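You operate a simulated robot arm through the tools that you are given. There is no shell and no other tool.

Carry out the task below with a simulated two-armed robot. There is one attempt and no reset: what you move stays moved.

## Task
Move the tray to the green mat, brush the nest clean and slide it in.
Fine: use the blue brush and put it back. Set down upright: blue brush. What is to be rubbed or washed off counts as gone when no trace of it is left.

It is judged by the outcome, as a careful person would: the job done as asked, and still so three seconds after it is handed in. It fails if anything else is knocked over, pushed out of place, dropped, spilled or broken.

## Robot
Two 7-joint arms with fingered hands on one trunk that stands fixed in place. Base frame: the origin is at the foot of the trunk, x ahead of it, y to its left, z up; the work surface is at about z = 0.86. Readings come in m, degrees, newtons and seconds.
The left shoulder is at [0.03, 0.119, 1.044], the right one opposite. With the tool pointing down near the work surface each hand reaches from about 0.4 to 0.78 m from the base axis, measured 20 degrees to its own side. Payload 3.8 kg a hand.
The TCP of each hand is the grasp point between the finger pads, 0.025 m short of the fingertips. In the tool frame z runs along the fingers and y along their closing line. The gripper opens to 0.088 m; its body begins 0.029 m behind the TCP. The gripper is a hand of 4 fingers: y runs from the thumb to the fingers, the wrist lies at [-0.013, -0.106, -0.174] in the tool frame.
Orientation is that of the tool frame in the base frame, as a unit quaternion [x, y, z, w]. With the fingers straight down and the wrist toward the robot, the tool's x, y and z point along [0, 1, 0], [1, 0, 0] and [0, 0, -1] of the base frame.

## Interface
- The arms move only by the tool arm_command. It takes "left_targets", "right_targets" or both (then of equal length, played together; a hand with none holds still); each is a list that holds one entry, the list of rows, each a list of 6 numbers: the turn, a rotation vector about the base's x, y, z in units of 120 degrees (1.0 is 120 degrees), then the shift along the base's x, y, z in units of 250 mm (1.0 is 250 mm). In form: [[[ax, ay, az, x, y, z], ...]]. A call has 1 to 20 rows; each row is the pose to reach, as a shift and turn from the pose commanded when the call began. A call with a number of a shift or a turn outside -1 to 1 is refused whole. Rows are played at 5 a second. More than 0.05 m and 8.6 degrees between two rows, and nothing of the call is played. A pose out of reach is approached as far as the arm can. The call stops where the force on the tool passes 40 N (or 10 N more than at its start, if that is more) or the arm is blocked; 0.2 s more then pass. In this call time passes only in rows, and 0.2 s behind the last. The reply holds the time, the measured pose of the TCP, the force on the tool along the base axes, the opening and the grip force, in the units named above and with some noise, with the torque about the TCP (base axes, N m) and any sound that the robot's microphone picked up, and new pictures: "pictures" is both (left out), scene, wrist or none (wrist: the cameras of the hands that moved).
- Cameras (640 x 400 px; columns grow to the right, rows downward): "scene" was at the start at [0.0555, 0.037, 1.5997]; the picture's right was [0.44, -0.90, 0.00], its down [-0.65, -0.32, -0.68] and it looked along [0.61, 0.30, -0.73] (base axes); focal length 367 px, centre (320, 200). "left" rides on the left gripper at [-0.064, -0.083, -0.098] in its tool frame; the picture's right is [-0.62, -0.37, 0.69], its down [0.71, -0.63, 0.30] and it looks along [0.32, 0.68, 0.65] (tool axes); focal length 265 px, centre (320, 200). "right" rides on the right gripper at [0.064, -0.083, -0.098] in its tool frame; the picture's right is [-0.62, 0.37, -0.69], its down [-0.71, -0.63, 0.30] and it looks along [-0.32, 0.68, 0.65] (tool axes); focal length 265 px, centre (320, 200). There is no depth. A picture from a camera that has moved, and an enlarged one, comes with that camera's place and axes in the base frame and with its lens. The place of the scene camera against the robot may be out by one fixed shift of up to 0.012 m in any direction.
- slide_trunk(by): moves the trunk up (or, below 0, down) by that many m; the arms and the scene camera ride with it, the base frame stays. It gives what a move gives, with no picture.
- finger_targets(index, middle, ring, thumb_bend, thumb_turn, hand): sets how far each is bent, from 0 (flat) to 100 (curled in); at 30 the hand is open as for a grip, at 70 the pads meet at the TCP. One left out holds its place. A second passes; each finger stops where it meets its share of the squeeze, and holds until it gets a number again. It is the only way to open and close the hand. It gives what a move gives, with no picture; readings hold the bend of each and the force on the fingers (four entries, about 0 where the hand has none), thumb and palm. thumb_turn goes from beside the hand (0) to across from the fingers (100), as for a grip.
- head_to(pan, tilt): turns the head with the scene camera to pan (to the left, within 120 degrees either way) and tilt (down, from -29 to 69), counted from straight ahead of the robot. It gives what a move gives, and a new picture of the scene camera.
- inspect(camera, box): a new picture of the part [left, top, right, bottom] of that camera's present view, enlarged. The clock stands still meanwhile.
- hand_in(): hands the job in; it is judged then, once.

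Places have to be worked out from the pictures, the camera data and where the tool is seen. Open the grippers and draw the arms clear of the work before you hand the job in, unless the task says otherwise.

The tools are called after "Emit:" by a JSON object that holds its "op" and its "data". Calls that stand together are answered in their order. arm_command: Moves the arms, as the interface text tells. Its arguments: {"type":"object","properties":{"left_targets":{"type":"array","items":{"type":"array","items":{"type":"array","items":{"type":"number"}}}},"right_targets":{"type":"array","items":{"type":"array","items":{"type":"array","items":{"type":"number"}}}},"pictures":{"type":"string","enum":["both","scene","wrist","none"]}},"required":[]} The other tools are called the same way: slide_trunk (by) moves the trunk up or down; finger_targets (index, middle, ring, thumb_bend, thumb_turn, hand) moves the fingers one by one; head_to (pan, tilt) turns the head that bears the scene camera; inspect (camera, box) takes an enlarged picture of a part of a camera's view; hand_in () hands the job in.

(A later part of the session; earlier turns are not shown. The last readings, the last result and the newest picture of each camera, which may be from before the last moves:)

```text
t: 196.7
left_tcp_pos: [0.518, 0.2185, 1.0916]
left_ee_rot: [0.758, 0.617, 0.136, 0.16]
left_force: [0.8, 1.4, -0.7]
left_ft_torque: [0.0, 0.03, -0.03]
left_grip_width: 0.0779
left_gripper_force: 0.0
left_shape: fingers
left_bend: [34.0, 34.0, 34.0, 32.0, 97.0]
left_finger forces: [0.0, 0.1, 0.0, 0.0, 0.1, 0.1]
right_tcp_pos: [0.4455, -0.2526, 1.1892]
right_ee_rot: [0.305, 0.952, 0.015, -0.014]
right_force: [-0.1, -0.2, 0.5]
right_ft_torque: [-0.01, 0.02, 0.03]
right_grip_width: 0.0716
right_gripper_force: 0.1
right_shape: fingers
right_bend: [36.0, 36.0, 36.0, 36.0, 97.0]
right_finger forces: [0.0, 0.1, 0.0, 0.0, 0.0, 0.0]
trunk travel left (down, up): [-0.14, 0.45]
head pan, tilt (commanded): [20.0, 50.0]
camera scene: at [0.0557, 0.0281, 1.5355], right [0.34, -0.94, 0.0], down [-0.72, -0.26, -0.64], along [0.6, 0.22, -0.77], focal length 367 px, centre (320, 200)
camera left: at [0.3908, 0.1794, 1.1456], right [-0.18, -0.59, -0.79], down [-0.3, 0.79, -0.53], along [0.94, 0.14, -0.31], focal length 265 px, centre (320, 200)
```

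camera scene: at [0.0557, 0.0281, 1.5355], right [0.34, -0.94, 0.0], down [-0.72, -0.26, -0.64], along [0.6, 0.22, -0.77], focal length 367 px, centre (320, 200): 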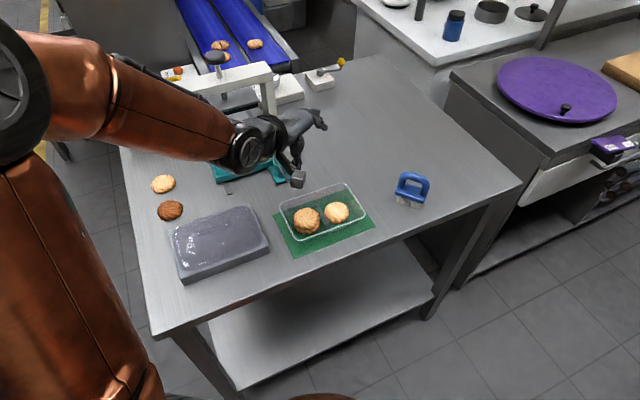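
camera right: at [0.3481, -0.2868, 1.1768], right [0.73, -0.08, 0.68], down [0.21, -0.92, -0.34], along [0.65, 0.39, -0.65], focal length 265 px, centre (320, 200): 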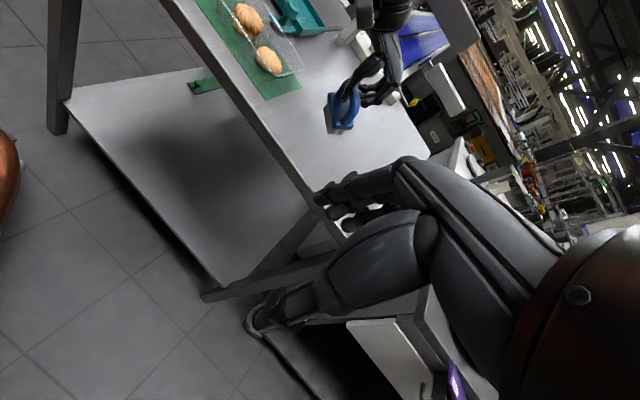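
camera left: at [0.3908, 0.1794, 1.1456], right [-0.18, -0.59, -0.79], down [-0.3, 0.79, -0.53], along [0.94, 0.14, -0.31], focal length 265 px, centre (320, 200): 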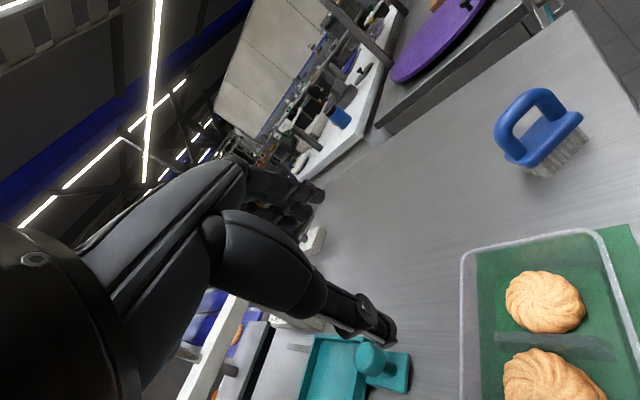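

The brush stands upright at the hand-over spot. While the left hand is nearby I use it to slide the nest in: I make a closed fist and move to just in front of the knob, still high.

Emit:
{"op": "finger_targets", "data": {"hand": "left", "index": 72, "middle": 72, "ring": 72, "thumb_bend": 68}}

Emit:
{"op": "arm_command", "data": {"left_targets": [[[0, 0, 0.03, 0.03, 0.05, -0.03], [0, 0, 0.06, 0.06, 0.1, -0.08], [0, 0, 0.09, 0.1, 0.15, -0.13], [0, 0, 0.12, 0.14, 0.2, -0.18], [0, 0, 0.15, 0.18, 0.25, -0.23], [0, 0, 0.17, 0.19, 0.265, -0.28]]], "pictures": "both"}}

Emit:
{"op": "inspect", "data": {"camera": "scene", "box": [190, 90, 340, 210]}}

Emit:
{"op": "inspect", "data": {"camera": "left", "box": [250, 140, 530, 400]}}

```text
t: 197.7
left_tcp_pos: [0.5205, 0.2182, 1.0916]
left_ee_rot: [0.759, 0.617, 0.135, 0.16]
left_force: [-0.9, 1.0, -0.7]
left_ft_torque: [-0.02, 0.02, 0.02]
left_grip_width: 0.0
left_gripper_force: 0.0
left_shape: fingers
left_bend: [72.0, 72.0, 72.0, 68.0, 97.0]
left_finger forces: [0.1, 0.1, 0.0, 0.0, 0.0, 0.1]
right_tcp_pos: [0.4469, -0.2525, 1.1886]
right_ee_rot: [0.305, 0.952, 0.015, -0.013]
right_force: [0.2, 1.0, -0.1]
right_ft_torque: [0.03, 0.04, 0.01]
right_grip_width: 0.0717
right_gripper_force: 0.1
right_shape: fingers
right_bend: [36.0, 36.0, 36.0, 36.0, 97.0]
right_finger forces: [0.1, 0.0, 0.0, 0.0, 0.0, 0.1]
trunk travel left (down, up): [-0.14, 0.45]
head pan, tilt (commanded): [20.0, 50.0]
```

```text
t: 199.1
left_tcp_pos: [0.567, 0.2852, 1.0227]
left_ee_rot: [0.637, 0.742, 0.161, 0.133]
left_force: [-0.1, 0.6, 0.3]
left_ft_torque: [0.02, -0.04, 0.01]
left_grip_width: 0.0
left_gripper_force: 0.0
left_shape: fingers
left_bend: [72.0, 72.0, 72.0, 68.0, 97.0]
left_finger forces: [0.0, 0.0, 0.0, 0.0, 0.1, 0.1]
right_tcp_pos: [0.4468, -0.2528, 1.1895]
right_ee_rot: [0.305, 0.952, 0.015, -0.013]
right_force: [0.3, 0.4, 0.2]
right_ft_torque: [-0.03, 0.03, 0.01]
right_grip_width: 0.0717
right_gripper_force: 0.0
right_shape: fingers
right_bend: [36.0, 36.0, 36.0, 36.0, 97.0]
right_finger forces: [0.0, 0.1, 0.0, 0.0, 0.0, 0.0]
trunk travel left (down, up): [-0.14, 0.45]
head pan, tilt (commanded): [20.0, 50.0]
camera scene: at [0.0567, 0.0277, 1.5355], right [0.34, -0.94, 0.0], down [-0.72, -0.26, -0.64], along [0.6, 0.22, -0.77], focal length 367 px, centre (320, 200)
camera left: at [0.4617, 0.2028, 1.0767], right [0.04, -0.61, -0.79], down [-0.56, 0.64, -0.53], along [0.83, 0.46, -0.31], focal length 265 px, centre (320, 200)
```

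scene: 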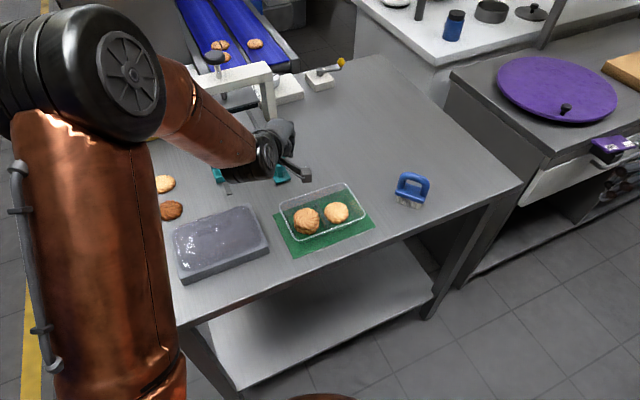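
left: 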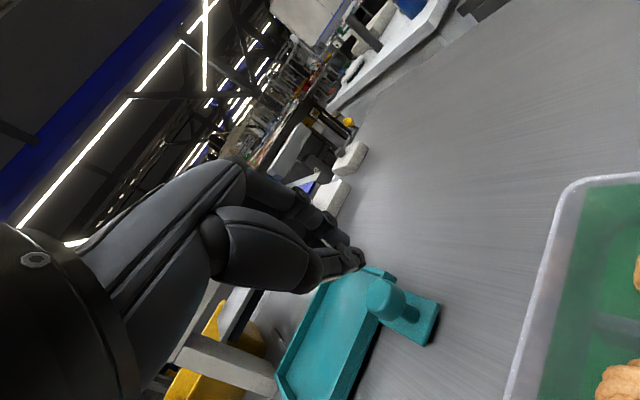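

```text
3.33 times, centred on (265, 150) of scene
camera zoom: at [0.0567, 0.0277, 1.5355], right [0.34, -0.94, 0.0], down [-0.72, -0.26, -0.64], along [0.6, 0.22, -0.77], focal length 1224 px, centre (503, 367)
```

zoom: 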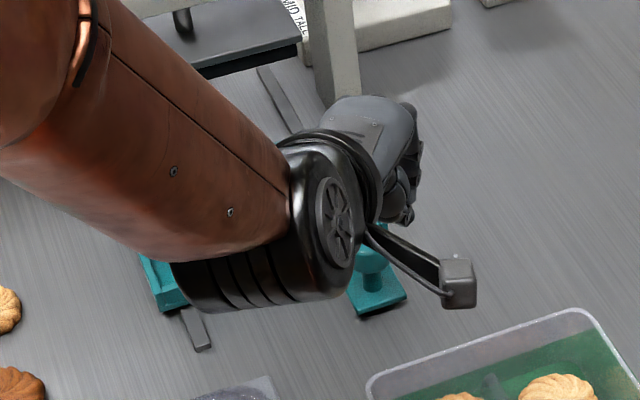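

```text
1.54 times, centred on (390, 270) of left
camera zoom: at [0.4617, 0.2028, 1.0767], right [0.04, -0.61, -0.79], down [-0.56, 0.64, -0.53], along [0.83, 0.46, -0.31], focal length 408 px, centre (212, 92)
```

zoom: 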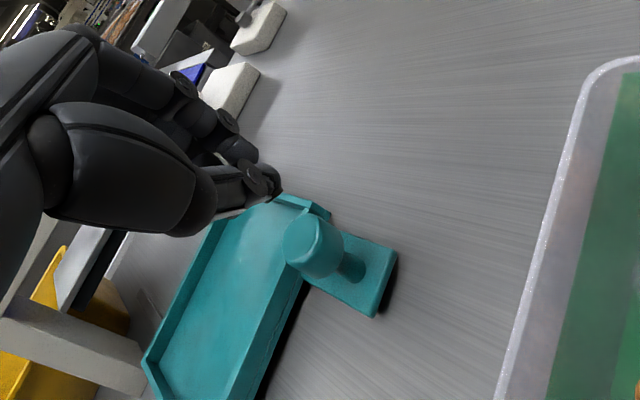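

The knob is at about (0.614, 0.334). I lower the fist behind it (on the robot side).

Emit:
{"op": "arm_command", "data": {"left_targets": [[[0, 0, 0, 0, 0, -0.12], [0, 0, 0, 0, 0, -0.24], [0, 0, 0, 0, 0, -0.36], [0, 0, 0, 0, 0, -0.444]]], "pictures": "wrist"}}

Emit:
{"op": "inspect", "data": {"camera": "left", "box": [250, 120, 500, 330]}}

Emit:
{"op": "inspect", "data": {"camera": "scene", "box": [200, 100, 340, 220]}}

```text
t: 200.1
left_tcp_pos: [0.5669, 0.2868, 0.9142]
left_ee_rot: [0.637, 0.742, 0.162, 0.133]
left_force: [0.0, 0.4, 0.8]
left_ft_torque: [0.01, -0.02, -0.01]
left_grip_width: 0.0003
left_gripper_force: 0.0
left_shape: fingers
left_bend: [72.0, 72.0, 72.0, 68.0, 97.0]
left_finger forces: [0.0, 0.0, 0.0, 0.0, 0.0, 0.0]
right_tcp_pos: [0.446, -0.2514, 1.1882]
right_ee_rot: [0.305, 0.952, 0.015, -0.013]
right_force: [-0.7, 0.1, 0.4]
right_ft_torque: [0.01, 0.04, 0.01]
right_grip_width: 0.0719
right_gripper_force: 0.0
right_shape: fingers
right_bend: [36.0, 36.0, 36.0, 36.0, 97.0]
right_finger forces: [0.1, 0.0, 0.0, 0.1, 0.1, 0.0]
trunk travel left (down, up): [-0.14, 0.45]
head pan, tilt (commanded): [20.0, 50.0]
camera left: at [0.4621, 0.2047, 0.9684], right [0.04, -0.61, -0.79], down [-0.56, 0.64, -0.53], along [0.83, 0.46, -0.32], focal length 265 px, centre (320, 200)
```

left: 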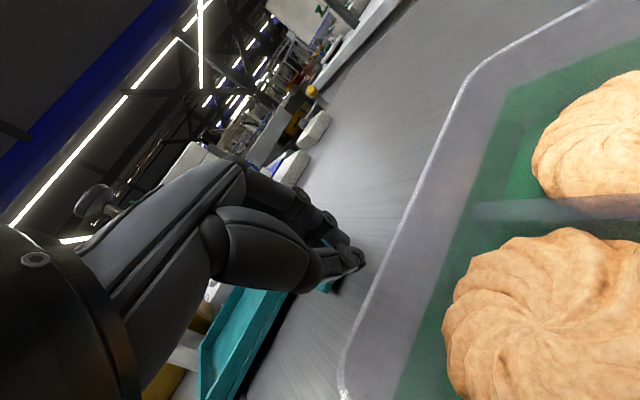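

```text
1.90 times, centred on (375, 225) of left
camera zoom: at [0.4621, 0.2047, 0.9684], right [0.04, -0.61, -0.79], down [-0.56, 0.64, -0.53], along [0.83, 0.46, -0.32], focal length 506 px, centre (215, 152)
```

zoom: 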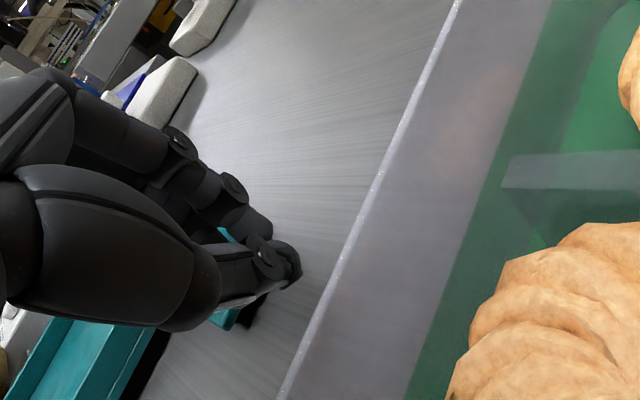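

```text
3.33 times, centred on (270, 160) of scene
camera zoom: at [0.0568, 0.028, 1.5355], right [0.34, -0.94, 0.0], down [-0.72, -0.26, -0.64], along [0.6, 0.22, -0.77], focal length 1224 px, centre (487, 333)
```

zoom: 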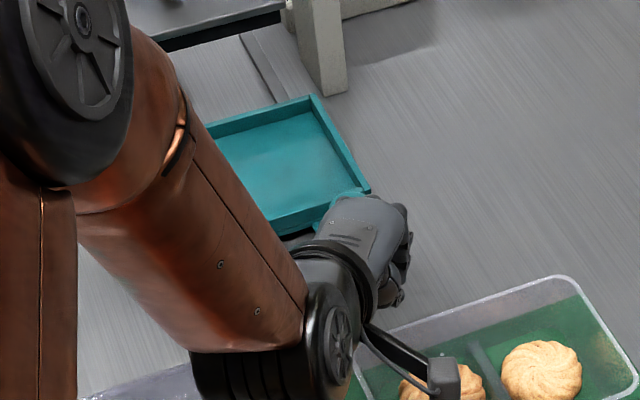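

No contact with anything yet. I push gently along the rail direction and watch forces.

Emit:
{"op": "arm_command", "data": {"left_targets": [[[0, 0, 0, 0.028, 0.028, 0], [0, 0, 0, 0.056, 0.056, 0], [0, 0, 0, 0.085, 0.085, 0], [0, 0, 0, 0.113, 0.113, 0]]], "pictures": "wrist"}}

Emit:
{"op": "inspect", "data": {"camera": "left", "box": [200, 120, 450, 330]}}

Emit:
{"op": "inspect", "data": {"camera": "scene", "box": [190, 70, 330, 190]}}

```text
t: 201.1
left_tcp_pos: [0.5963, 0.3141, 0.9146]
left_ee_rot: [0.637, 0.742, 0.161, 0.134]
left_force: [-1.0, 0.5, 0.4]
left_ft_torque: [0.01, 0.01, 0.05]
left_grip_width: 0.0002
left_gripper_force: 0.6
left_shape: fingers
left_bend: [72.0, 72.0, 72.0, 68.0, 97.0]
left_finger forces: [0.1, 0.0, 1.2, 0.1, 0.0, 0.1]
right_tcp_pos: [0.4464, -0.2524, 1.1892]
right_ee_rot: [0.305, 0.952, 0.015, -0.014]
right_force: [-0.2, 0.9, 0.5]
right_ft_torque: [0.03, 0.02, -0.02]
right_grip_width: 0.0718
right_gripper_force: 0.1
right_shape: fingers
right_bend: [36.0, 36.0, 36.0, 36.0, 97.0]
right_finger forces: [0.0, 0.0, 0.0, 0.0, 0.0, 0.0]
trunk travel left (down, up): [-0.14, 0.45]
head pan, tilt (commanded): [20.0, 50.0]
camera left: at [0.4908, 0.2329, 0.9685], right [0.04, -0.61, -0.79], down [-0.56, 0.64, -0.53], along [0.83, 0.46, -0.32], focal length 265 px, centre (320, 200)
```

left: 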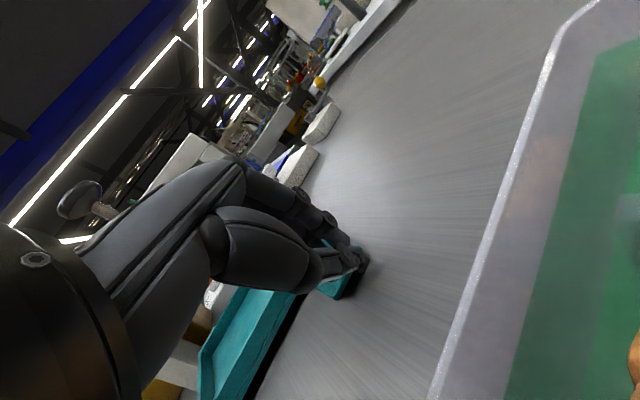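

```text
1.90 times, centred on (325, 225) of left
camera zoom: at [0.4908, 0.2329, 0.9685], right [0.04, -0.61, -0.79], down [-0.56, 0.64, -0.53], along [0.83, 0.46, -0.32], focal length 506 px, centre (310, 152)
```

zoom: 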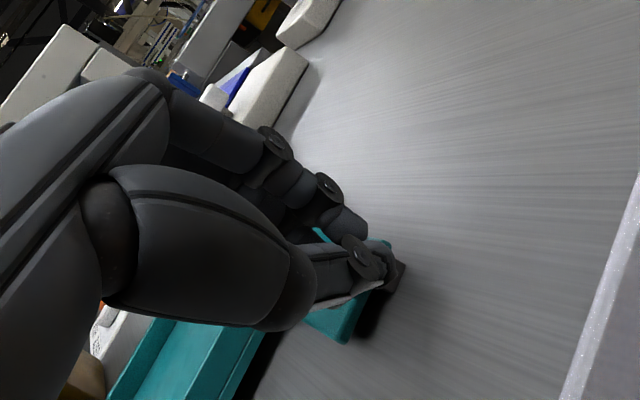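

```text
3.33 times, centred on (260, 130) of scene
camera zoom: at [0.0563, 0.0279, 1.5355], right [0.34, -0.94, 0.0], down [-0.72, -0.26, -0.64], along [0.6, 0.22, -0.77], focal length 1224 px, centre (520, 433)
```

zoom: 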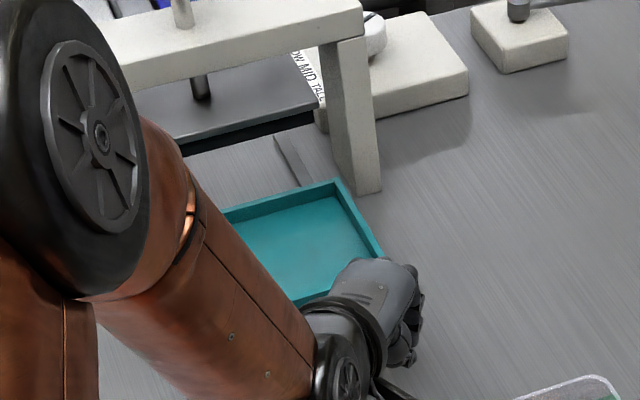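

The ring finger touches the knob (1.2 N). I keep pushing the nest in, 6 cm more.

Emit:
{"op": "arm_command", "data": {"left_targets": [[[0, 0, 0, 0.028, 0.028, 0], [0, 0, 0, 0.056, 0.056, 0], [0, 0, 0, 0.085, 0.085, 0], [0, 0, 0, 0.113, 0.113, 0], [0, 0, 0, 0.141, 0.141, 0], [0, 0, 0, 0.17, 0.17, 0]]], "pictures": "wrist"}}

Emit:
{"op": "inspect", "data": {"camera": "scene", "box": [190, 60, 330, 180]}}

```text
t: 202.5
left_tcp_pos: [0.638, 0.3567, 0.9135]
left_ee_rot: [0.637, 0.742, 0.162, 0.133]
left_force: [-1.5, -0.2, 0.1]
left_ft_torque: [0.0, -0.06, 0.02]
left_grip_width: 0.0001
left_gripper_force: 0.5
left_shape: fingers
left_bend: [72.0, 72.0, 72.0, 68.0, 97.0]
left_finger forces: [0.0, 0.0, 1.1, 0.0, 0.0, 0.0]
right_tcp_pos: [0.4455, -0.2525, 1.1885]
right_ee_rot: [0.306, 0.952, 0.014, -0.014]
right_force: [0.3, 0.3, -0.4]
right_ft_torque: [0.0, 0.01, -0.05]
right_grip_width: 0.0718
right_gripper_force: 0.2
right_shape: fingers
right_bend: [36.0, 36.0, 36.0, 36.0, 97.0]
right_finger forces: [0.0, 0.1, 0.0, 0.0, 0.0, 0.1]
trunk travel left (down, up): [-0.14, 0.45]
head pan, tilt (commanded): [20.0, 50.0]
camera left: at [0.5327, 0.2747, 0.9677], right [0.04, -0.61, -0.79], down [-0.56, 0.64, -0.53], along [0.83, 0.46, -0.32], focal length 265 px, centre (320, 200)
```

left: 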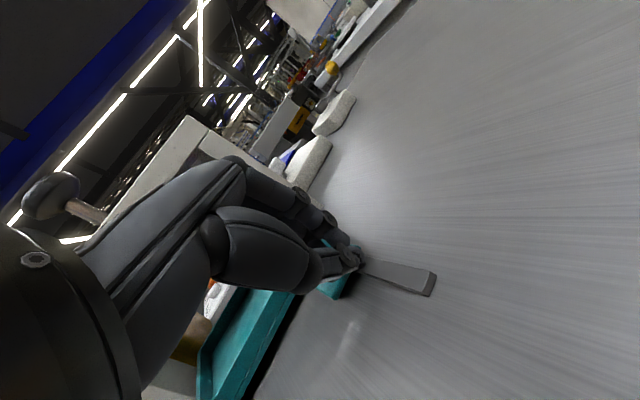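

```text
3.33 times, centred on (260, 120) of scene
camera zoom: at [0.0564, 0.028, 1.5355], right [0.34, -0.94, 0.0], down [-0.72, -0.26, -0.64], along [0.6, 0.22, -0.77], focal length 1224 px, centre (520, 467)
```

zoom: 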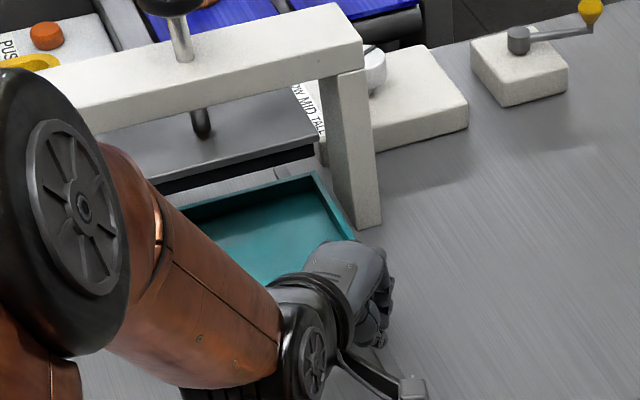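

The nest glides in with about 1 N. I push 5 cm more.

Emit:
{"op": "arm_command", "data": {"left_targets": [[[0, 0, 0, 0.028, 0.028, 0], [0, 0, 0, 0.056, 0.056, 0], [0, 0, 0, 0.085, 0.085, 0], [0, 0, 0, 0.113, 0.113, 0], [0, 0, 0, 0.141, 0.141, 0]]], "pictures": "wrist"}}

Emit:
{"op": "inspect", "data": {"camera": "scene", "box": [190, 60, 330, 180]}}

```text
t: 203.7
left_tcp_pos: [0.6715, 0.3851, 0.9148]
left_ee_rot: [0.639, 0.74, 0.161, 0.133]
left_force: [-19.8, -18.7, 9.8]
left_ft_torque: [0.31, -0.2, 0.23]
left_grip_width: 0.0002
left_gripper_force: 13.7
left_shape: fingers
left_bend: [72.0, 73.0, 74.0, 68.0, 97.0]
left_finger forces: [0.0, 8.0, 20.0, 0.0, 0.0, 0.0]
right_tcp_pos: [0.4427, -0.2562, 1.1899]
right_ee_rot: [0.305, 0.952, 0.017, -0.013]
right_force: [-0.1, -0.3, -0.1]
right_ft_torque: [0.01, 0.02, -0.01]
right_grip_width: 0.0718
right_gripper_force: 0.1
right_shape: fingers
right_bend: [36.0, 36.0, 36.0, 36.0, 97.0]
right_finger forces: [0.0, 0.1, 0.1, 0.0, 0.0, 0.0]
trunk travel left (down, up): [-0.14, 0.45]
head pan, tilt (commanded): [20.0, 50.0]
camera left: at [0.5655, 0.3039, 0.9689], right [0.04, -0.61, -0.79], down [-0.55, 0.64, -0.53], along [0.83, 0.46, -0.31], focal length 265 px, centre (320, 200)
```

left: 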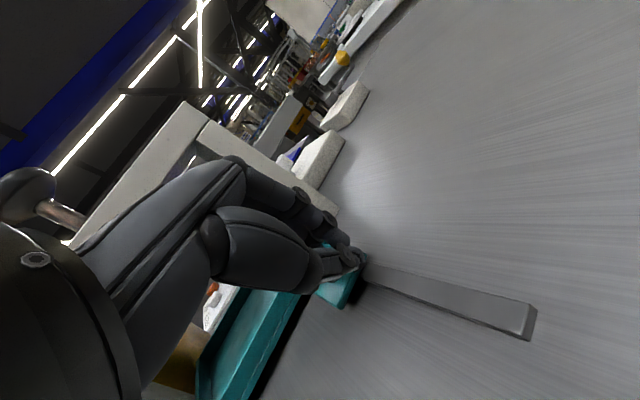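

```text
3.33 times, centred on (260, 120) of scene
camera zoom: at [0.0518, 0.024, 1.5358], right [0.34, -0.94, 0.0], down [-0.72, -0.26, -0.65], along [0.61, 0.22, -0.76], focal length 1224 px, centre (520, 467)
```

zoom: 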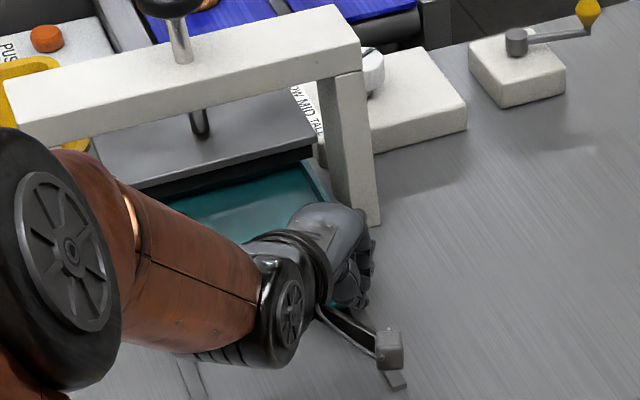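

About 27 N resistance: the nest seems to have reached its end stop after some 14 cm of travel. I back the hand off and look.

Emit:
{"op": "arm_command", "data": {"left_targets": [[[0, 0, 0, -0.03, -0.03, 0.0], [0, 0, 0, -0.09, -0.09, 0.0], [0, 0, 0, -0.15, -0.15, 0.02], [0, 0, 0, -0.2, -0.18, 0.12], [0, 0, 0, -0.24, -0.16, 0.26], [0, 0, 0, -0.32, -0.1, 0.4], [0, 0, -0.04, -0.44, -0.04, 0.52], [0, 0, -0.08, -0.56, 0.04, 0.6], [0, 0, -0.1, -0.7, 0.12, 0.64], [0, 0, -0.1, -0.84, 0.18, 0.66]]], "pictures": "both"}}

Emit:
{"op": "inspect", "data": {"camera": "scene", "box": [180, 50, 320, 170]}}

```text
t: 205.9
left_tcp_pos: [0.4585, 0.4365, 1.0809]
left_ee_rot: [0.711, 0.672, 0.146, 0.149]
left_force: [0.2, 0.7, 0.3]
left_ft_torque: [0.04, -0.02, 0.0]
left_grip_width: 0.0003
left_gripper_force: 0.2
left_shape: fingers
left_bend: [72.0, 72.0, 72.0, 68.0, 97.0]
left_finger forces: [0.1, 0.0, 0.1, 0.0, 0.0, 0.0]
right_tcp_pos: [0.445, -0.2527, 1.1885]
right_ee_rot: [0.306, 0.952, 0.015, -0.014]
right_force: [0.2, -0.1, -0.4]
right_ft_torque: [-0.01, -0.02, -0.02]
right_grip_width: 0.0719
right_gripper_force: 0.1
right_shape: fingers
right_bend: [36.0, 36.0, 36.0, 36.0, 97.0]
right_finger forces: [0.0, 0.1, 0.1, 0.0, 0.1, 0.1]
trunk travel left (down, up): [-0.14, 0.45]
head pan, tilt (commanded): [20.0, 50.0]
camera scene: at [0.0556, 0.0278, 1.5355], right [0.34, -0.94, 0.0], down [-0.72, -0.26, -0.64], along [0.6, 0.22, -0.77], focal length 367 px, centre (320, 200)
camera left: at [0.3385, 0.3778, 1.1342], right [-0.09, -0.61, -0.79], down [-0.41, 0.74, -0.53], along [0.91, 0.28, -0.31], focal length 265 px, centre (320, 200)
```

scene: 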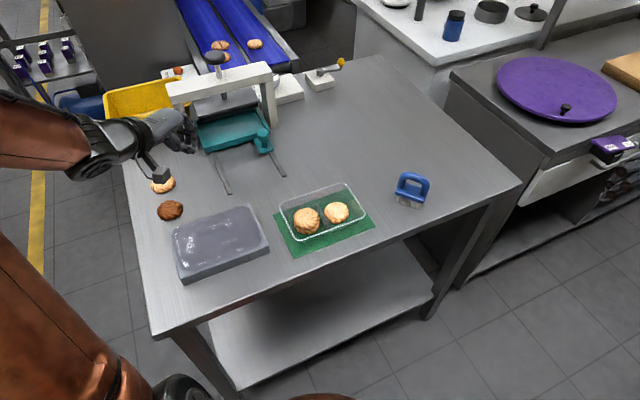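
left: 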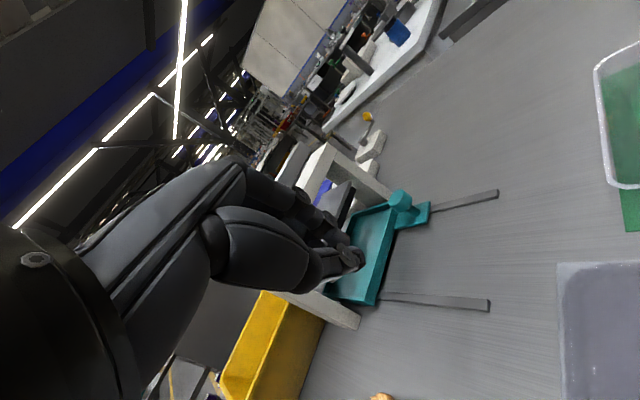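

```text
3.33 times, centred on (250, 110) of scene
camera zoom: at [0.0556, 0.0278, 1.5355], right [0.34, -0.94, 0.0], down [-0.72, -0.26, -0.64], along [0.6, 0.22, -0.77], focal length 1224 px, centre (553, 500)
```

zoom: 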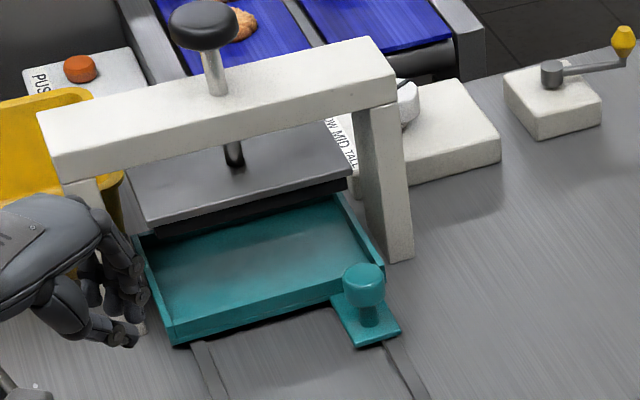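

The nest has slid in under the press up to its stop, and everything else is in place. Now the brush: I measure its position for the right hand.

Emit:
{"op": "inspect", "data": {"camera": "scene", "box": [370, 145, 460, 225]}}

Emit:
{"op": "inspect", "data": {"camera": "scene", "box": [250, 160, 400, 270]}}

```text
5.00 times, centred on (415, 185) of scene
camera zoom: at [0.0556, 0.0278, 1.5355], right [0.34, -0.94, 0.0], down [-0.72, -0.26, -0.64], along [0.6, 0.22, -0.77], focal length 1836 px, centre (-155, 275)
```

zoom: 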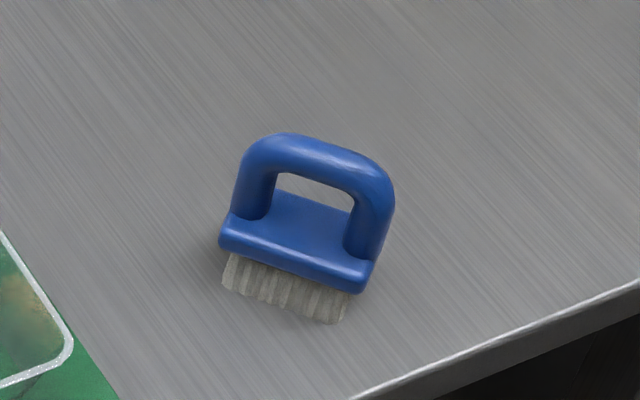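

```text
3.64 times, centred on (325, 215) of scene
camera zoom: at [0.0556, 0.0278, 1.5355], right [0.34, -0.94, 0.0], down [-0.72, -0.26, -0.64], along [0.6, 0.22, -0.77], focal length 1336 px, centre (302, 146)
```

zoom: 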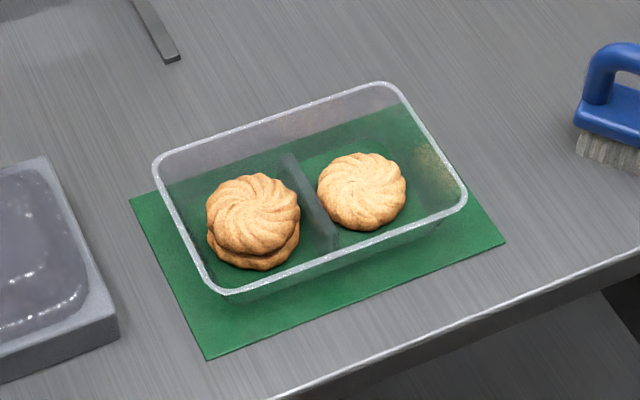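

Tray and mat are fine; the brush stands at (0.6535, 0.0185), axis −95°. I send the left hand back to its start area and bring the right hand near the brush, then lower the trunk for reach.

Emit:
{"op": "arm_command", "data": {"left_targets": [[[0.0012, 0.022, 0, -0.06, 0.0, 0.05], [0.0023, 0.044, 0, -0.13, -0.02, 0.12], [0.0035, 0.067, 0, -0.2, -0.04, 0.19], [0.0046, 0.089, 0, -0.27, -0.06, 0.26], [0.0058, 0.111, 0, -0.34, -0.08, 0.32], [0.007, 0.133, 0, -0.41, -0.1, 0.36], [0.008, 0.155, 0, -0.48, -0.12, 0.38], [0.0092, 0.178, 0, -0.55, -0.14, 0.4], [0.0104, 0.1997, 0, -0.62, -0.16, 0.4], [0.0104, 0.1997, 0, -0.63, -0.16, 0.4]]], "right_targets": [[[0, 0, -0.05, 0.02, 0.08, 0.0], [0, 0, -0.1, 0.06, 0.17, 0.0], [0, 0, -0.15, 0.11, 0.26, -0.01], [0, 0, -0.2, 0.17, 0.35, -0.02], [0, 0, -0.25, 0.24, 0.44, -0.03], [0, 0, -0.3, 0.31, 0.53, -0.05], [0, 0, -0.35, 0.38, 0.62, -0.07], [0, 0, -0.4, 0.46, 0.71, -0.09], [0, 0, -0.45, 0.54, 0.8, -0.11], [0, 0, -0.49, 0.6, 0.88, -0.13]]], "pictures": "none"}}

Emit:
{"op": "slide_trunk", "data": {"by": -0.1}}

Emit:
{"op": "inspect", "data": {"camera": "right", "box": [0, 0, 640, 400]}}

Emit:
{"op": "inspect", "data": {"camera": "scene", "box": [0, 0, 640, 400]}}

```text
t: 208.1
left_tcp_pos: [0.3047, 0.3966, 1.1775]
left_ee_rot: [0.728, 0.685, 0.002, -0.002]
left_force: [-0.1, 0.3, 0.1]
left_ft_torque: [-0.02, -0.01, 0.01]
left_grip_width: 0.0001
left_gripper_force: 0.1
left_shape: fingers
left_bend: [72.0, 72.0, 72.0, 68.0, 97.0]
left_finger forces: [0.0, 0.1, 0.0, 0.0, 0.0, 0.0]
right_tcp_pos: [0.5975, -0.0289, 1.1566]
right_ee_rot: [0.734, 0.678, 0.019, -0.004]
right_force: [0.0, -0.4, -0.3]
right_ft_torque: [0.01, -0.01, -0.02]
right_grip_width: 0.0718
right_gripper_force: 0.1
right_shape: fingers
right_bend: [36.0, 36.0, 36.0, 36.0, 97.0]
right_finger forces: [0.0, 0.1, 0.0, 0.1, 0.1, 0.0]
trunk travel left (down, up): [-0.14, 0.45]
head pan, tilt (commanded): [20.0, 50.0]
```

```text
t: 209.4
left_tcp_pos: [0.3047, 0.3958, 1.0781]
left_ee_rot: [0.728, 0.686, 0.002, -0.001]
left_force: [-0.2, 0.1, -0.4]
left_ft_torque: [-0.02, -0.01, -0.03]
left_grip_width: 0.0002
left_gripper_force: 0.0
left_shape: fingers
left_bend: [72.0, 72.0, 72.0, 68.0, 97.0]
left_finger forces: [0.1, 0.1, 0.0, 0.0, 0.0, 0.0]
right_tcp_pos: [0.597, -0.0309, 1.0561]
right_ee_rot: [0.734, 0.679, 0.021, -0.004]
right_force: [0.5, 0.3, 0.4]
right_ft_torque: [0.05, 0.02, -0.01]
right_grip_width: 0.0716
right_gripper_force: 0.1
right_shape: fingers
right_bend: [36.0, 36.0, 36.0, 36.0, 97.0]
right_finger forces: [0.0, 0.0, 0.0, 0.1, 0.1, 0.0]
trunk travel left (down, up): [-0.04, 0.55]
head pan, tilt (commanded): [20.0, 50.0]
```

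```text
1.00 times, centred on (320, 200) of right (not enlarged: the box is as wide or as high as the picture)
camera zoom: at [0.517, 0.0359, 1.1545], right [0.3, -0.67, 0.68], down [-0.68, -0.65, -0.34], along [0.67, -0.35, -0.65], focal length 265 px, centre (320, 200)
```

zoom: 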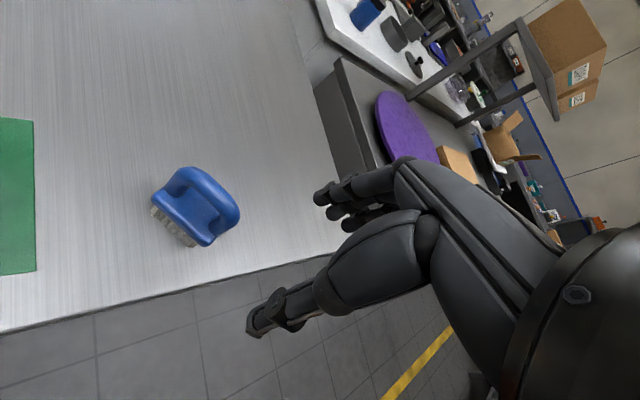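

```text
1.00 times, centred on (320, 200) of scene (not enlarged: the box is as wide or as high as the picture)
camera zoom: at [0.0563, 0.0279, 1.4356], right [0.34, -0.94, 0.0], down [-0.72, -0.26, -0.64], along [0.6, 0.22, -0.77], focal length 367 px, centre (320, 200)
```

zoom: 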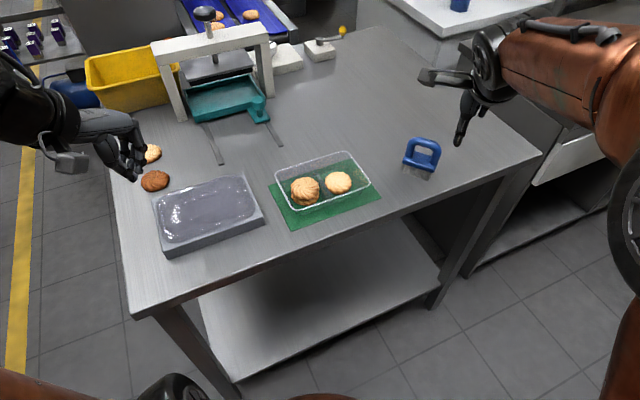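

Emit:
{"op": "inspect", "data": {"camera": "right", "box": [130, 150, 260, 260]}}

```text
3.64 times, centred on (195, 205) of right
camera zoom: at [0.517, 0.0359, 1.1545], right [0.3, -0.67, 0.68], down [-0.68, -0.65, -0.34], along [0.67, -0.35, -0.65], focal length 965 px, centre (774, 182)
```

zoom: 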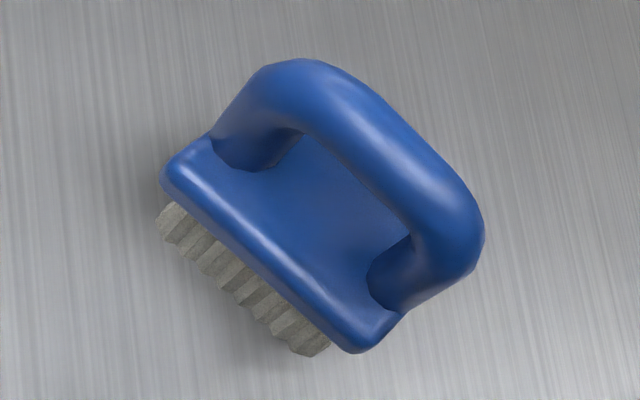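

Confirmed at (0.653, 0.020). I tilt 15°, move over the bar and descend with the hand open.

Emit:
{"op": "arm_command", "data": {"right_targets": [[[-0.0036, -0.0415, 0, 0.075, 0.067, 0.0], [-0.0073, -0.083, 0, 0.15, 0.134, -0.06], [-0.0109, -0.1245, 0, 0.226, 0.202, -0.14], [-0.0109, -0.1245, 0, 0.226, 0.202, -0.24], [-0.0109, -0.1245, 0, 0.226, 0.202, -0.34], [-0.0109, -0.1245, 0, 0.226, 0.202, -0.42]]], "pictures": "wrist"}}

Emit:
{"op": "inspect", "data": {"camera": "right", "box": [160, 150, 380, 350]}}

Emit:
{"op": "inspect", "data": {"camera": "scene", "box": [350, 90, 490, 200]}}

```text
t: 210.8
left_tcp_pos: [0.3055, 0.3949, 1.0783]
left_ee_rot: [0.728, 0.685, 0.003, -0.002]
left_force: [-0.5, -0.3, -0.4]
left_ft_torque: [0.03, 0.0, 0.02]
left_grip_width: 0.0001
left_gripper_force: 0.1
left_shape: fingers
left_bend: [72.0, 72.0, 72.0, 68.0, 97.0]
left_finger forces: [0.0, 0.0, 0.0, 0.1, 0.0, 0.0]
right_tcp_pos: [0.6546, 0.0188, 0.9485]
right_ee_rot: [0.724, 0.675, 0.107, 0.093]
right_force: [0.5, 0.8, 0.3]
right_ft_torque: [0.0, 0.03, 0.01]
right_grip_width: 0.0719
right_gripper_force: 0.2
right_shape: fingers
right_bend: [36.0, 36.0, 36.0, 36.0, 97.0]
right_finger forces: [0.0, 0.1, 0.0, 0.0, 0.0, 0.0]
trunk travel left (down, up): [-0.04, 0.55]
head pan, tilt (commanded): [20.0, 50.0]
camera right: at [0.5522, 0.088, 1.0211], right [0.12, -0.65, 0.75], down [-0.57, -0.66, -0.49], along [0.82, -0.37, -0.45], focal length 265 px, centre (320, 200)
```

right: 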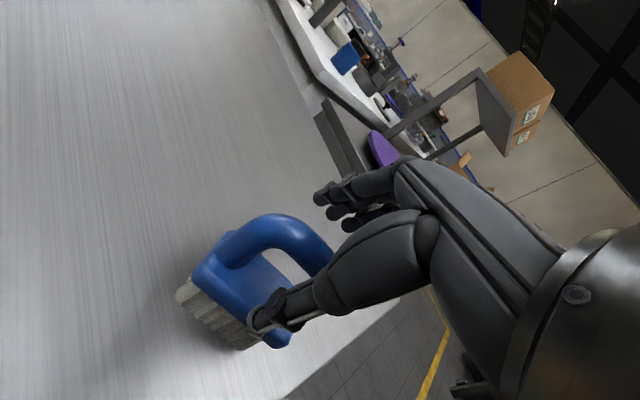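

```text
2.00 times, centred on (270, 250) of right
camera zoom: at [0.5522, 0.088, 1.0211], right [0.12, -0.65, 0.75], down [-0.57, -0.66, -0.49], along [0.82, -0.37, -0.45], focal length 531 px, centre (420, 100)
```

zoom: 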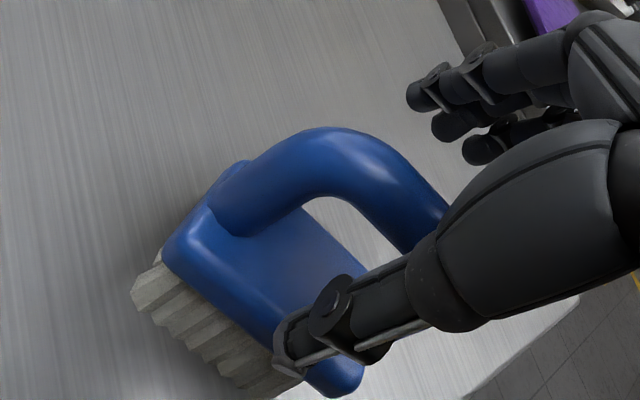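

```text
3.64 times, centred on (420, 145) of scene
camera zoom: at [0.0566, 0.0281, 1.4355], right [0.34, -0.94, 0.0], down [-0.72, -0.26, -0.64], along [0.6, 0.22, -0.77], focal length 1336 px, centre (-44, 400)
```

zoom: 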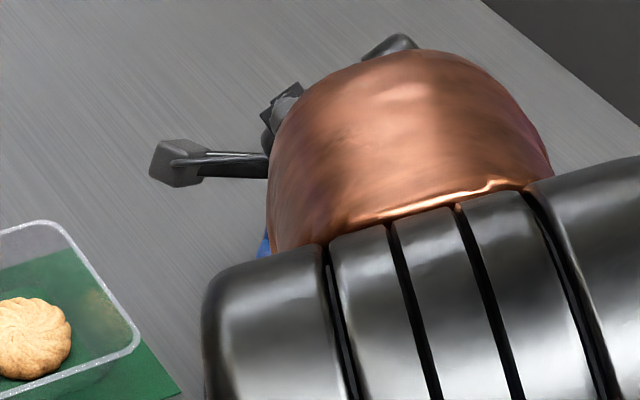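

The hand straddles the bar. I lower 5 mm and close the digits under it.

Emit:
{"op": "arm_command", "data": {"right_targets": [[[0, 0, 0, 0, 0, -0.02]]], "pictures": "none"}}

Emit:
{"op": "finger_targets", "data": {"hand": "right", "index": 75, "middle": 76, "ring": 77, "thumb_bend": 74}}

Emit:
{"op": "inspect", "data": {"camera": "right", "box": [160, 150, 380, 350]}}

```text
t: 211.2
left_tcp_pos: [0.3047, 0.3958, 1.0783]
left_ee_rot: [0.728, 0.686, 0.003, -0.001]
left_force: [0.2, -0.4, 0.2]
left_ft_torque: [-0.01, 0.02, 0.01]
left_grip_width: 0.0
left_gripper_force: 0.1
left_shape: fingers
left_bend: [72.0, 72.0, 72.0, 68.0, 97.0]
left_finger forces: [0.0, 0.0, 0.1, 0.1, 0.0, 0.0]
right_tcp_pos: [0.6555, 0.0181, 0.9447]
right_ee_rot: [0.725, 0.674, 0.108, 0.093]
right_force: [0.2, -1.2, 0.1]
right_ft_torque: [0.0, 0.02, -0.01]
right_grip_width: 0.0718
right_gripper_force: 0.0
right_shape: fingers
right_bend: [36.0, 36.0, 36.0, 36.0, 97.0]
right_finger forces: [0.1, 0.0, 0.0, 0.0, 0.0, 0.0]
trunk travel left (down, up): [-0.04, 0.55]
head pan, tilt (commanded): [20.0, 50.0]
```

```text
t: 212.2
left_tcp_pos: [0.3061, 0.3971, 1.0787]
left_ee_rot: [0.728, 0.686, 0.003, -0.001]
left_force: [-0.3, -0.1, -0.3]
left_ft_torque: [0.01, -0.01, -0.02]
left_grip_width: 0.0
left_gripper_force: 0.1
left_shape: fingers
left_bend: [72.0, 72.0, 72.0, 68.0, 97.0]
left_finger forces: [0.1, 0.1, 0.0, 0.1, 0.1, 0.0]
right_tcp_pos: [0.6548, 0.0193, 0.9434]
right_ee_rot: [0.725, 0.674, 0.107, 0.092]
right_force: [-0.6, -0.5, 0.0]
right_ft_torque: [0.04, 0.0, 0.04]
right_grip_width: 0.0
right_gripper_force: 3.8
right_shape: fingers
right_bend: [74.0, 76.0, 77.0, 71.0, 97.0]
right_finger forces: [2.0, 0.4, 1.1, 0.0, 3.3, 0.1]
trunk travel left (down, up): [-0.04, 0.55]
head pan, tilt (commanded): [20.0, 50.0]
```

```text
2.00 times, centred on (270, 250) of right
camera zoom: at [0.5527, 0.0879, 1.0172], right [0.12, -0.65, 0.75], down [-0.57, -0.66, -0.49], along [0.82, -0.37, -0.45], focal length 531 px, centre (420, 100)
```

zoom: 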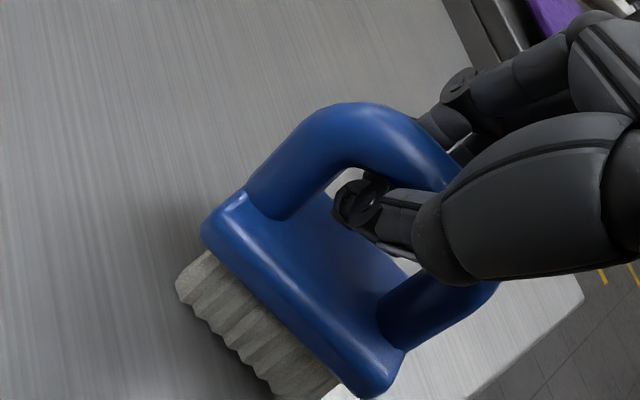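

Closed under the bar. I lift 6 cm and check the hold.

Emit:
{"op": "arm_command", "data": {"right_targets": [[[0, 0, 0, 0, 0, 0.04], [0, 0, 0, 0, 0, 0.09], [0, 0, 0, 0, 0, 0.15], [0, 0, 0, 0, 0, 0.2], [0, 0, 0, 0, 0, 0.24]]], "pictures": "wrist"}}

Emit:
{"op": "inspect", "data": {"camera": "right", "box": [160, 150, 380, 350]}}

```text
t: 213.4
left_tcp_pos: [0.3055, 0.3961, 1.0793]
left_ee_rot: [0.728, 0.685, 0.003, 0.0]
left_force: [-0.3, -0.6, 0.1]
left_ft_torque: [0.03, -0.02, -0.01]
left_grip_width: 0.0
left_gripper_force: 0.1
left_shape: fingers
left_bend: [72.0, 72.0, 72.0, 68.0, 97.0]
left_finger forces: [0.0, 0.0, 0.1, 0.0, 0.1, 0.0]
right_tcp_pos: [0.6563, 0.0207, 1.0038]
right_ee_rot: [0.725, 0.675, 0.107, 0.093]
right_force: [-0.5, 0.5, -1.9]
right_ft_torque: [0.01, 0.02, 0.0]
right_grip_width: 0.0
right_gripper_force: 3.9
right_shape: fingers
right_bend: [74.0, 76.0, 77.0, 71.0, 97.0]
right_finger forces: [2.0, 0.4, 0.9, 0.0, 3.5, 0.1]
trunk travel left (down, up): [-0.04, 0.55]
head pan, tilt (commanded): [20.0, 50.0]
camera right: at [0.5528, 0.0893, 1.0777], right [0.12, -0.65, 0.75], down [-0.57, -0.66, -0.49], along [0.82, -0.37, -0.45], focal length 265 px, centre (320, 200)
```

right: 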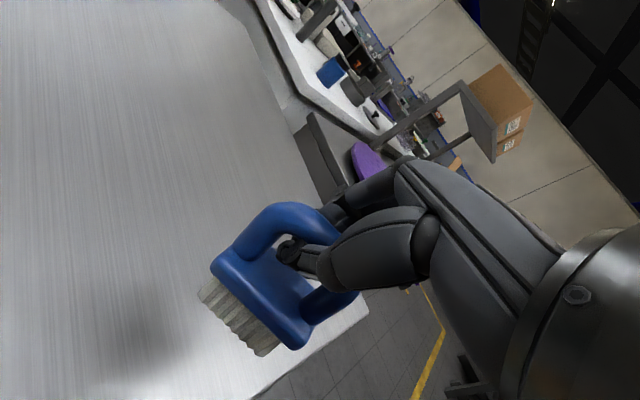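

```text
2.00 times, centred on (270, 250) of right
camera zoom: at [0.5528, 0.0893, 1.0777], right [0.12, -0.65, 0.75], down [-0.57, -0.66, -0.49], along [0.82, -0.37, -0.45], focal length 531 px, centre (420, 100)
```

zoom: 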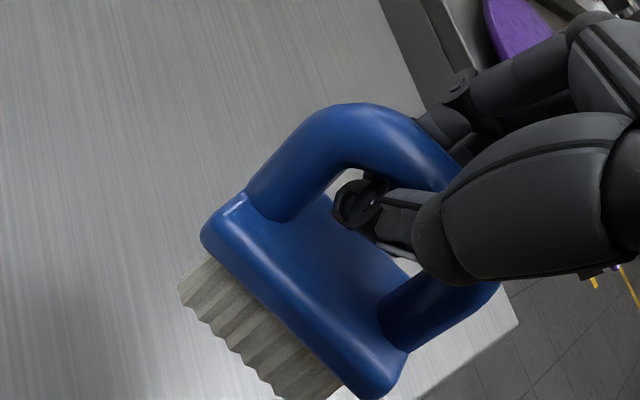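

The hold is secure. I carry the brush to its original place, turning the hand toward yaw 22° and tilting more for reach.

Emit:
{"op": "arm_command", "data": {"right_targets": [[[0.0034, -0.0229, 0.0278, 0.058, -0.046, 0.02], [0.0068, -0.0457, 0.0555, 0.116, -0.091, 0.03], [0.0103, -0.0686, 0.0833, 0.174, -0.137, 0.03], [0.0137, -0.0915, 0.1111, 0.231, -0.182, 0.03], [0.0171, -0.1144, 0.1389, 0.289, -0.228, 0.03], [0.0206, -0.1372, 0.1666, 0.347, -0.273, 0.03], [0.024, -0.1601, 0.1944, 0.405, -0.319, 0.02], [0.0274, -0.183, 0.2222, 0.463, -0.364, 0.0]]], "pictures": "both"}}

Emit:
{"op": "inspect", "data": {"camera": "scene", "box": [410, 50, 530, 160]}}

Emit:
{"op": "inspect", "data": {"camera": "right", "box": [140, 130, 400, 400]}}

```text
t: 215.2
left_tcp_pos: [0.3064, 0.3944, 1.078]
left_ee_rot: [0.728, 0.686, 0.003, -0.002]
left_force: [-0.4, 0.1, 0.2]
left_ft_torque: [0.0, 0.03, -0.01]
left_grip_width: 0.0
left_gripper_force: 0.0
left_shape: fingers
left_bend: [72.0, 72.0, 72.0, 68.0, 97.0]
left_finger forces: [0.1, 0.0, 0.0, 0.0, 0.1, 0.0]
right_tcp_pos: [0.7728, -0.0727, 1.0034]
right_ee_rot: [0.52, 0.789, 0.279, 0.17]
right_force: [0.7, 0.0, -2.2]
right_ft_torque: [0.0, 0.01, -0.01]
right_grip_width: 0.0
right_gripper_force: 2.4
right_shape: fingers
right_bend: [74.0, 76.0, 77.0, 71.0, 97.0]
right_finger forces: [1.7, 0.3, 0.9, 0.0, 2.3, 0.0]
trunk travel left (down, up): [-0.04, 0.55]
head pan, tilt (commanded): [20.0, 50.0]
camera scene: at [0.0574, 0.0267, 1.4354], right [0.34, -0.94, 0.0], down [-0.72, -0.26, -0.64], along [0.6, 0.22, -0.77], focal length 367 px, centre (320, 200)
camera right: at [0.633, -0.0651, 1.0307], right [0.13, -0.64, 0.76], down [0.0, -0.77, -0.64], along [0.99, 0.08, -0.1], focal length 265 px, centre (320, 200)
```

scene: 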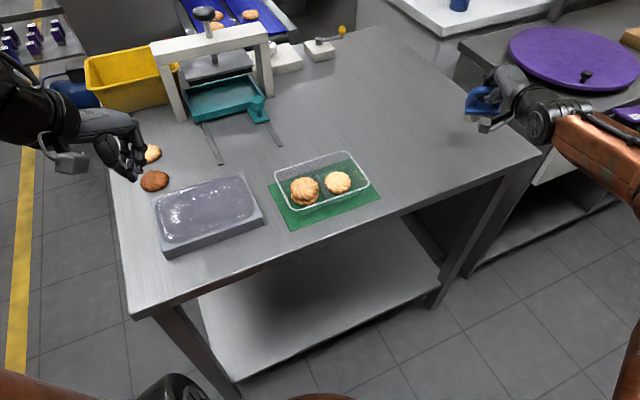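
right: 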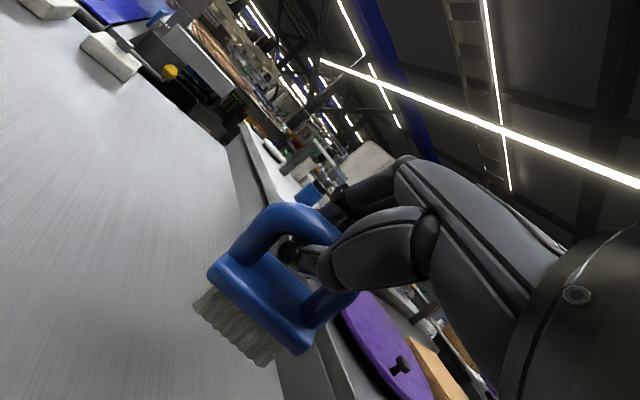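

```text
3.64 times, centred on (470, 105) of scene
camera zoom: at [0.0574, 0.0267, 1.4354], right [0.34, -0.94, 0.0], down [-0.72, -0.26, -0.64], along [0.6, 0.22, -0.77], focal length 1336 px, centre (-226, 546)
```

zoom: 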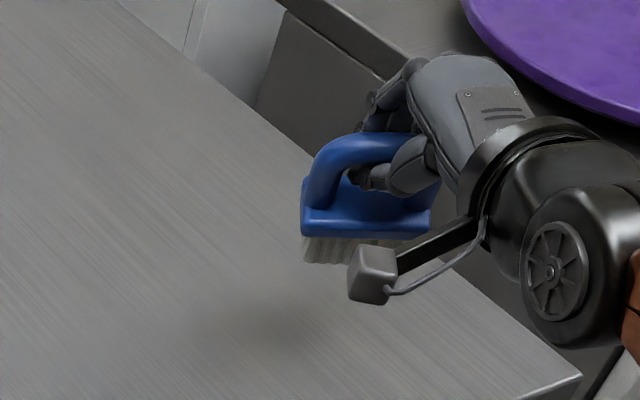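

```text
1.48 times, centred on (270, 265) of right
camera zoom: at [0.633, -0.0651, 1.0307], right [0.13, -0.64, 0.76], down [0.0, -0.77, -0.64], along [0.99, 0.08, -0.1], focal length 393 px, centre (394, 104)
```

zoom: 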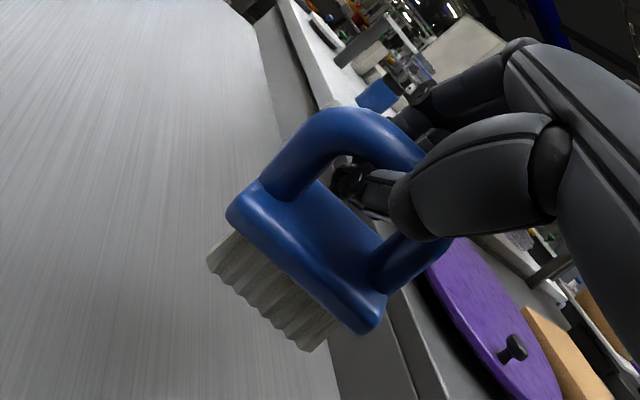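

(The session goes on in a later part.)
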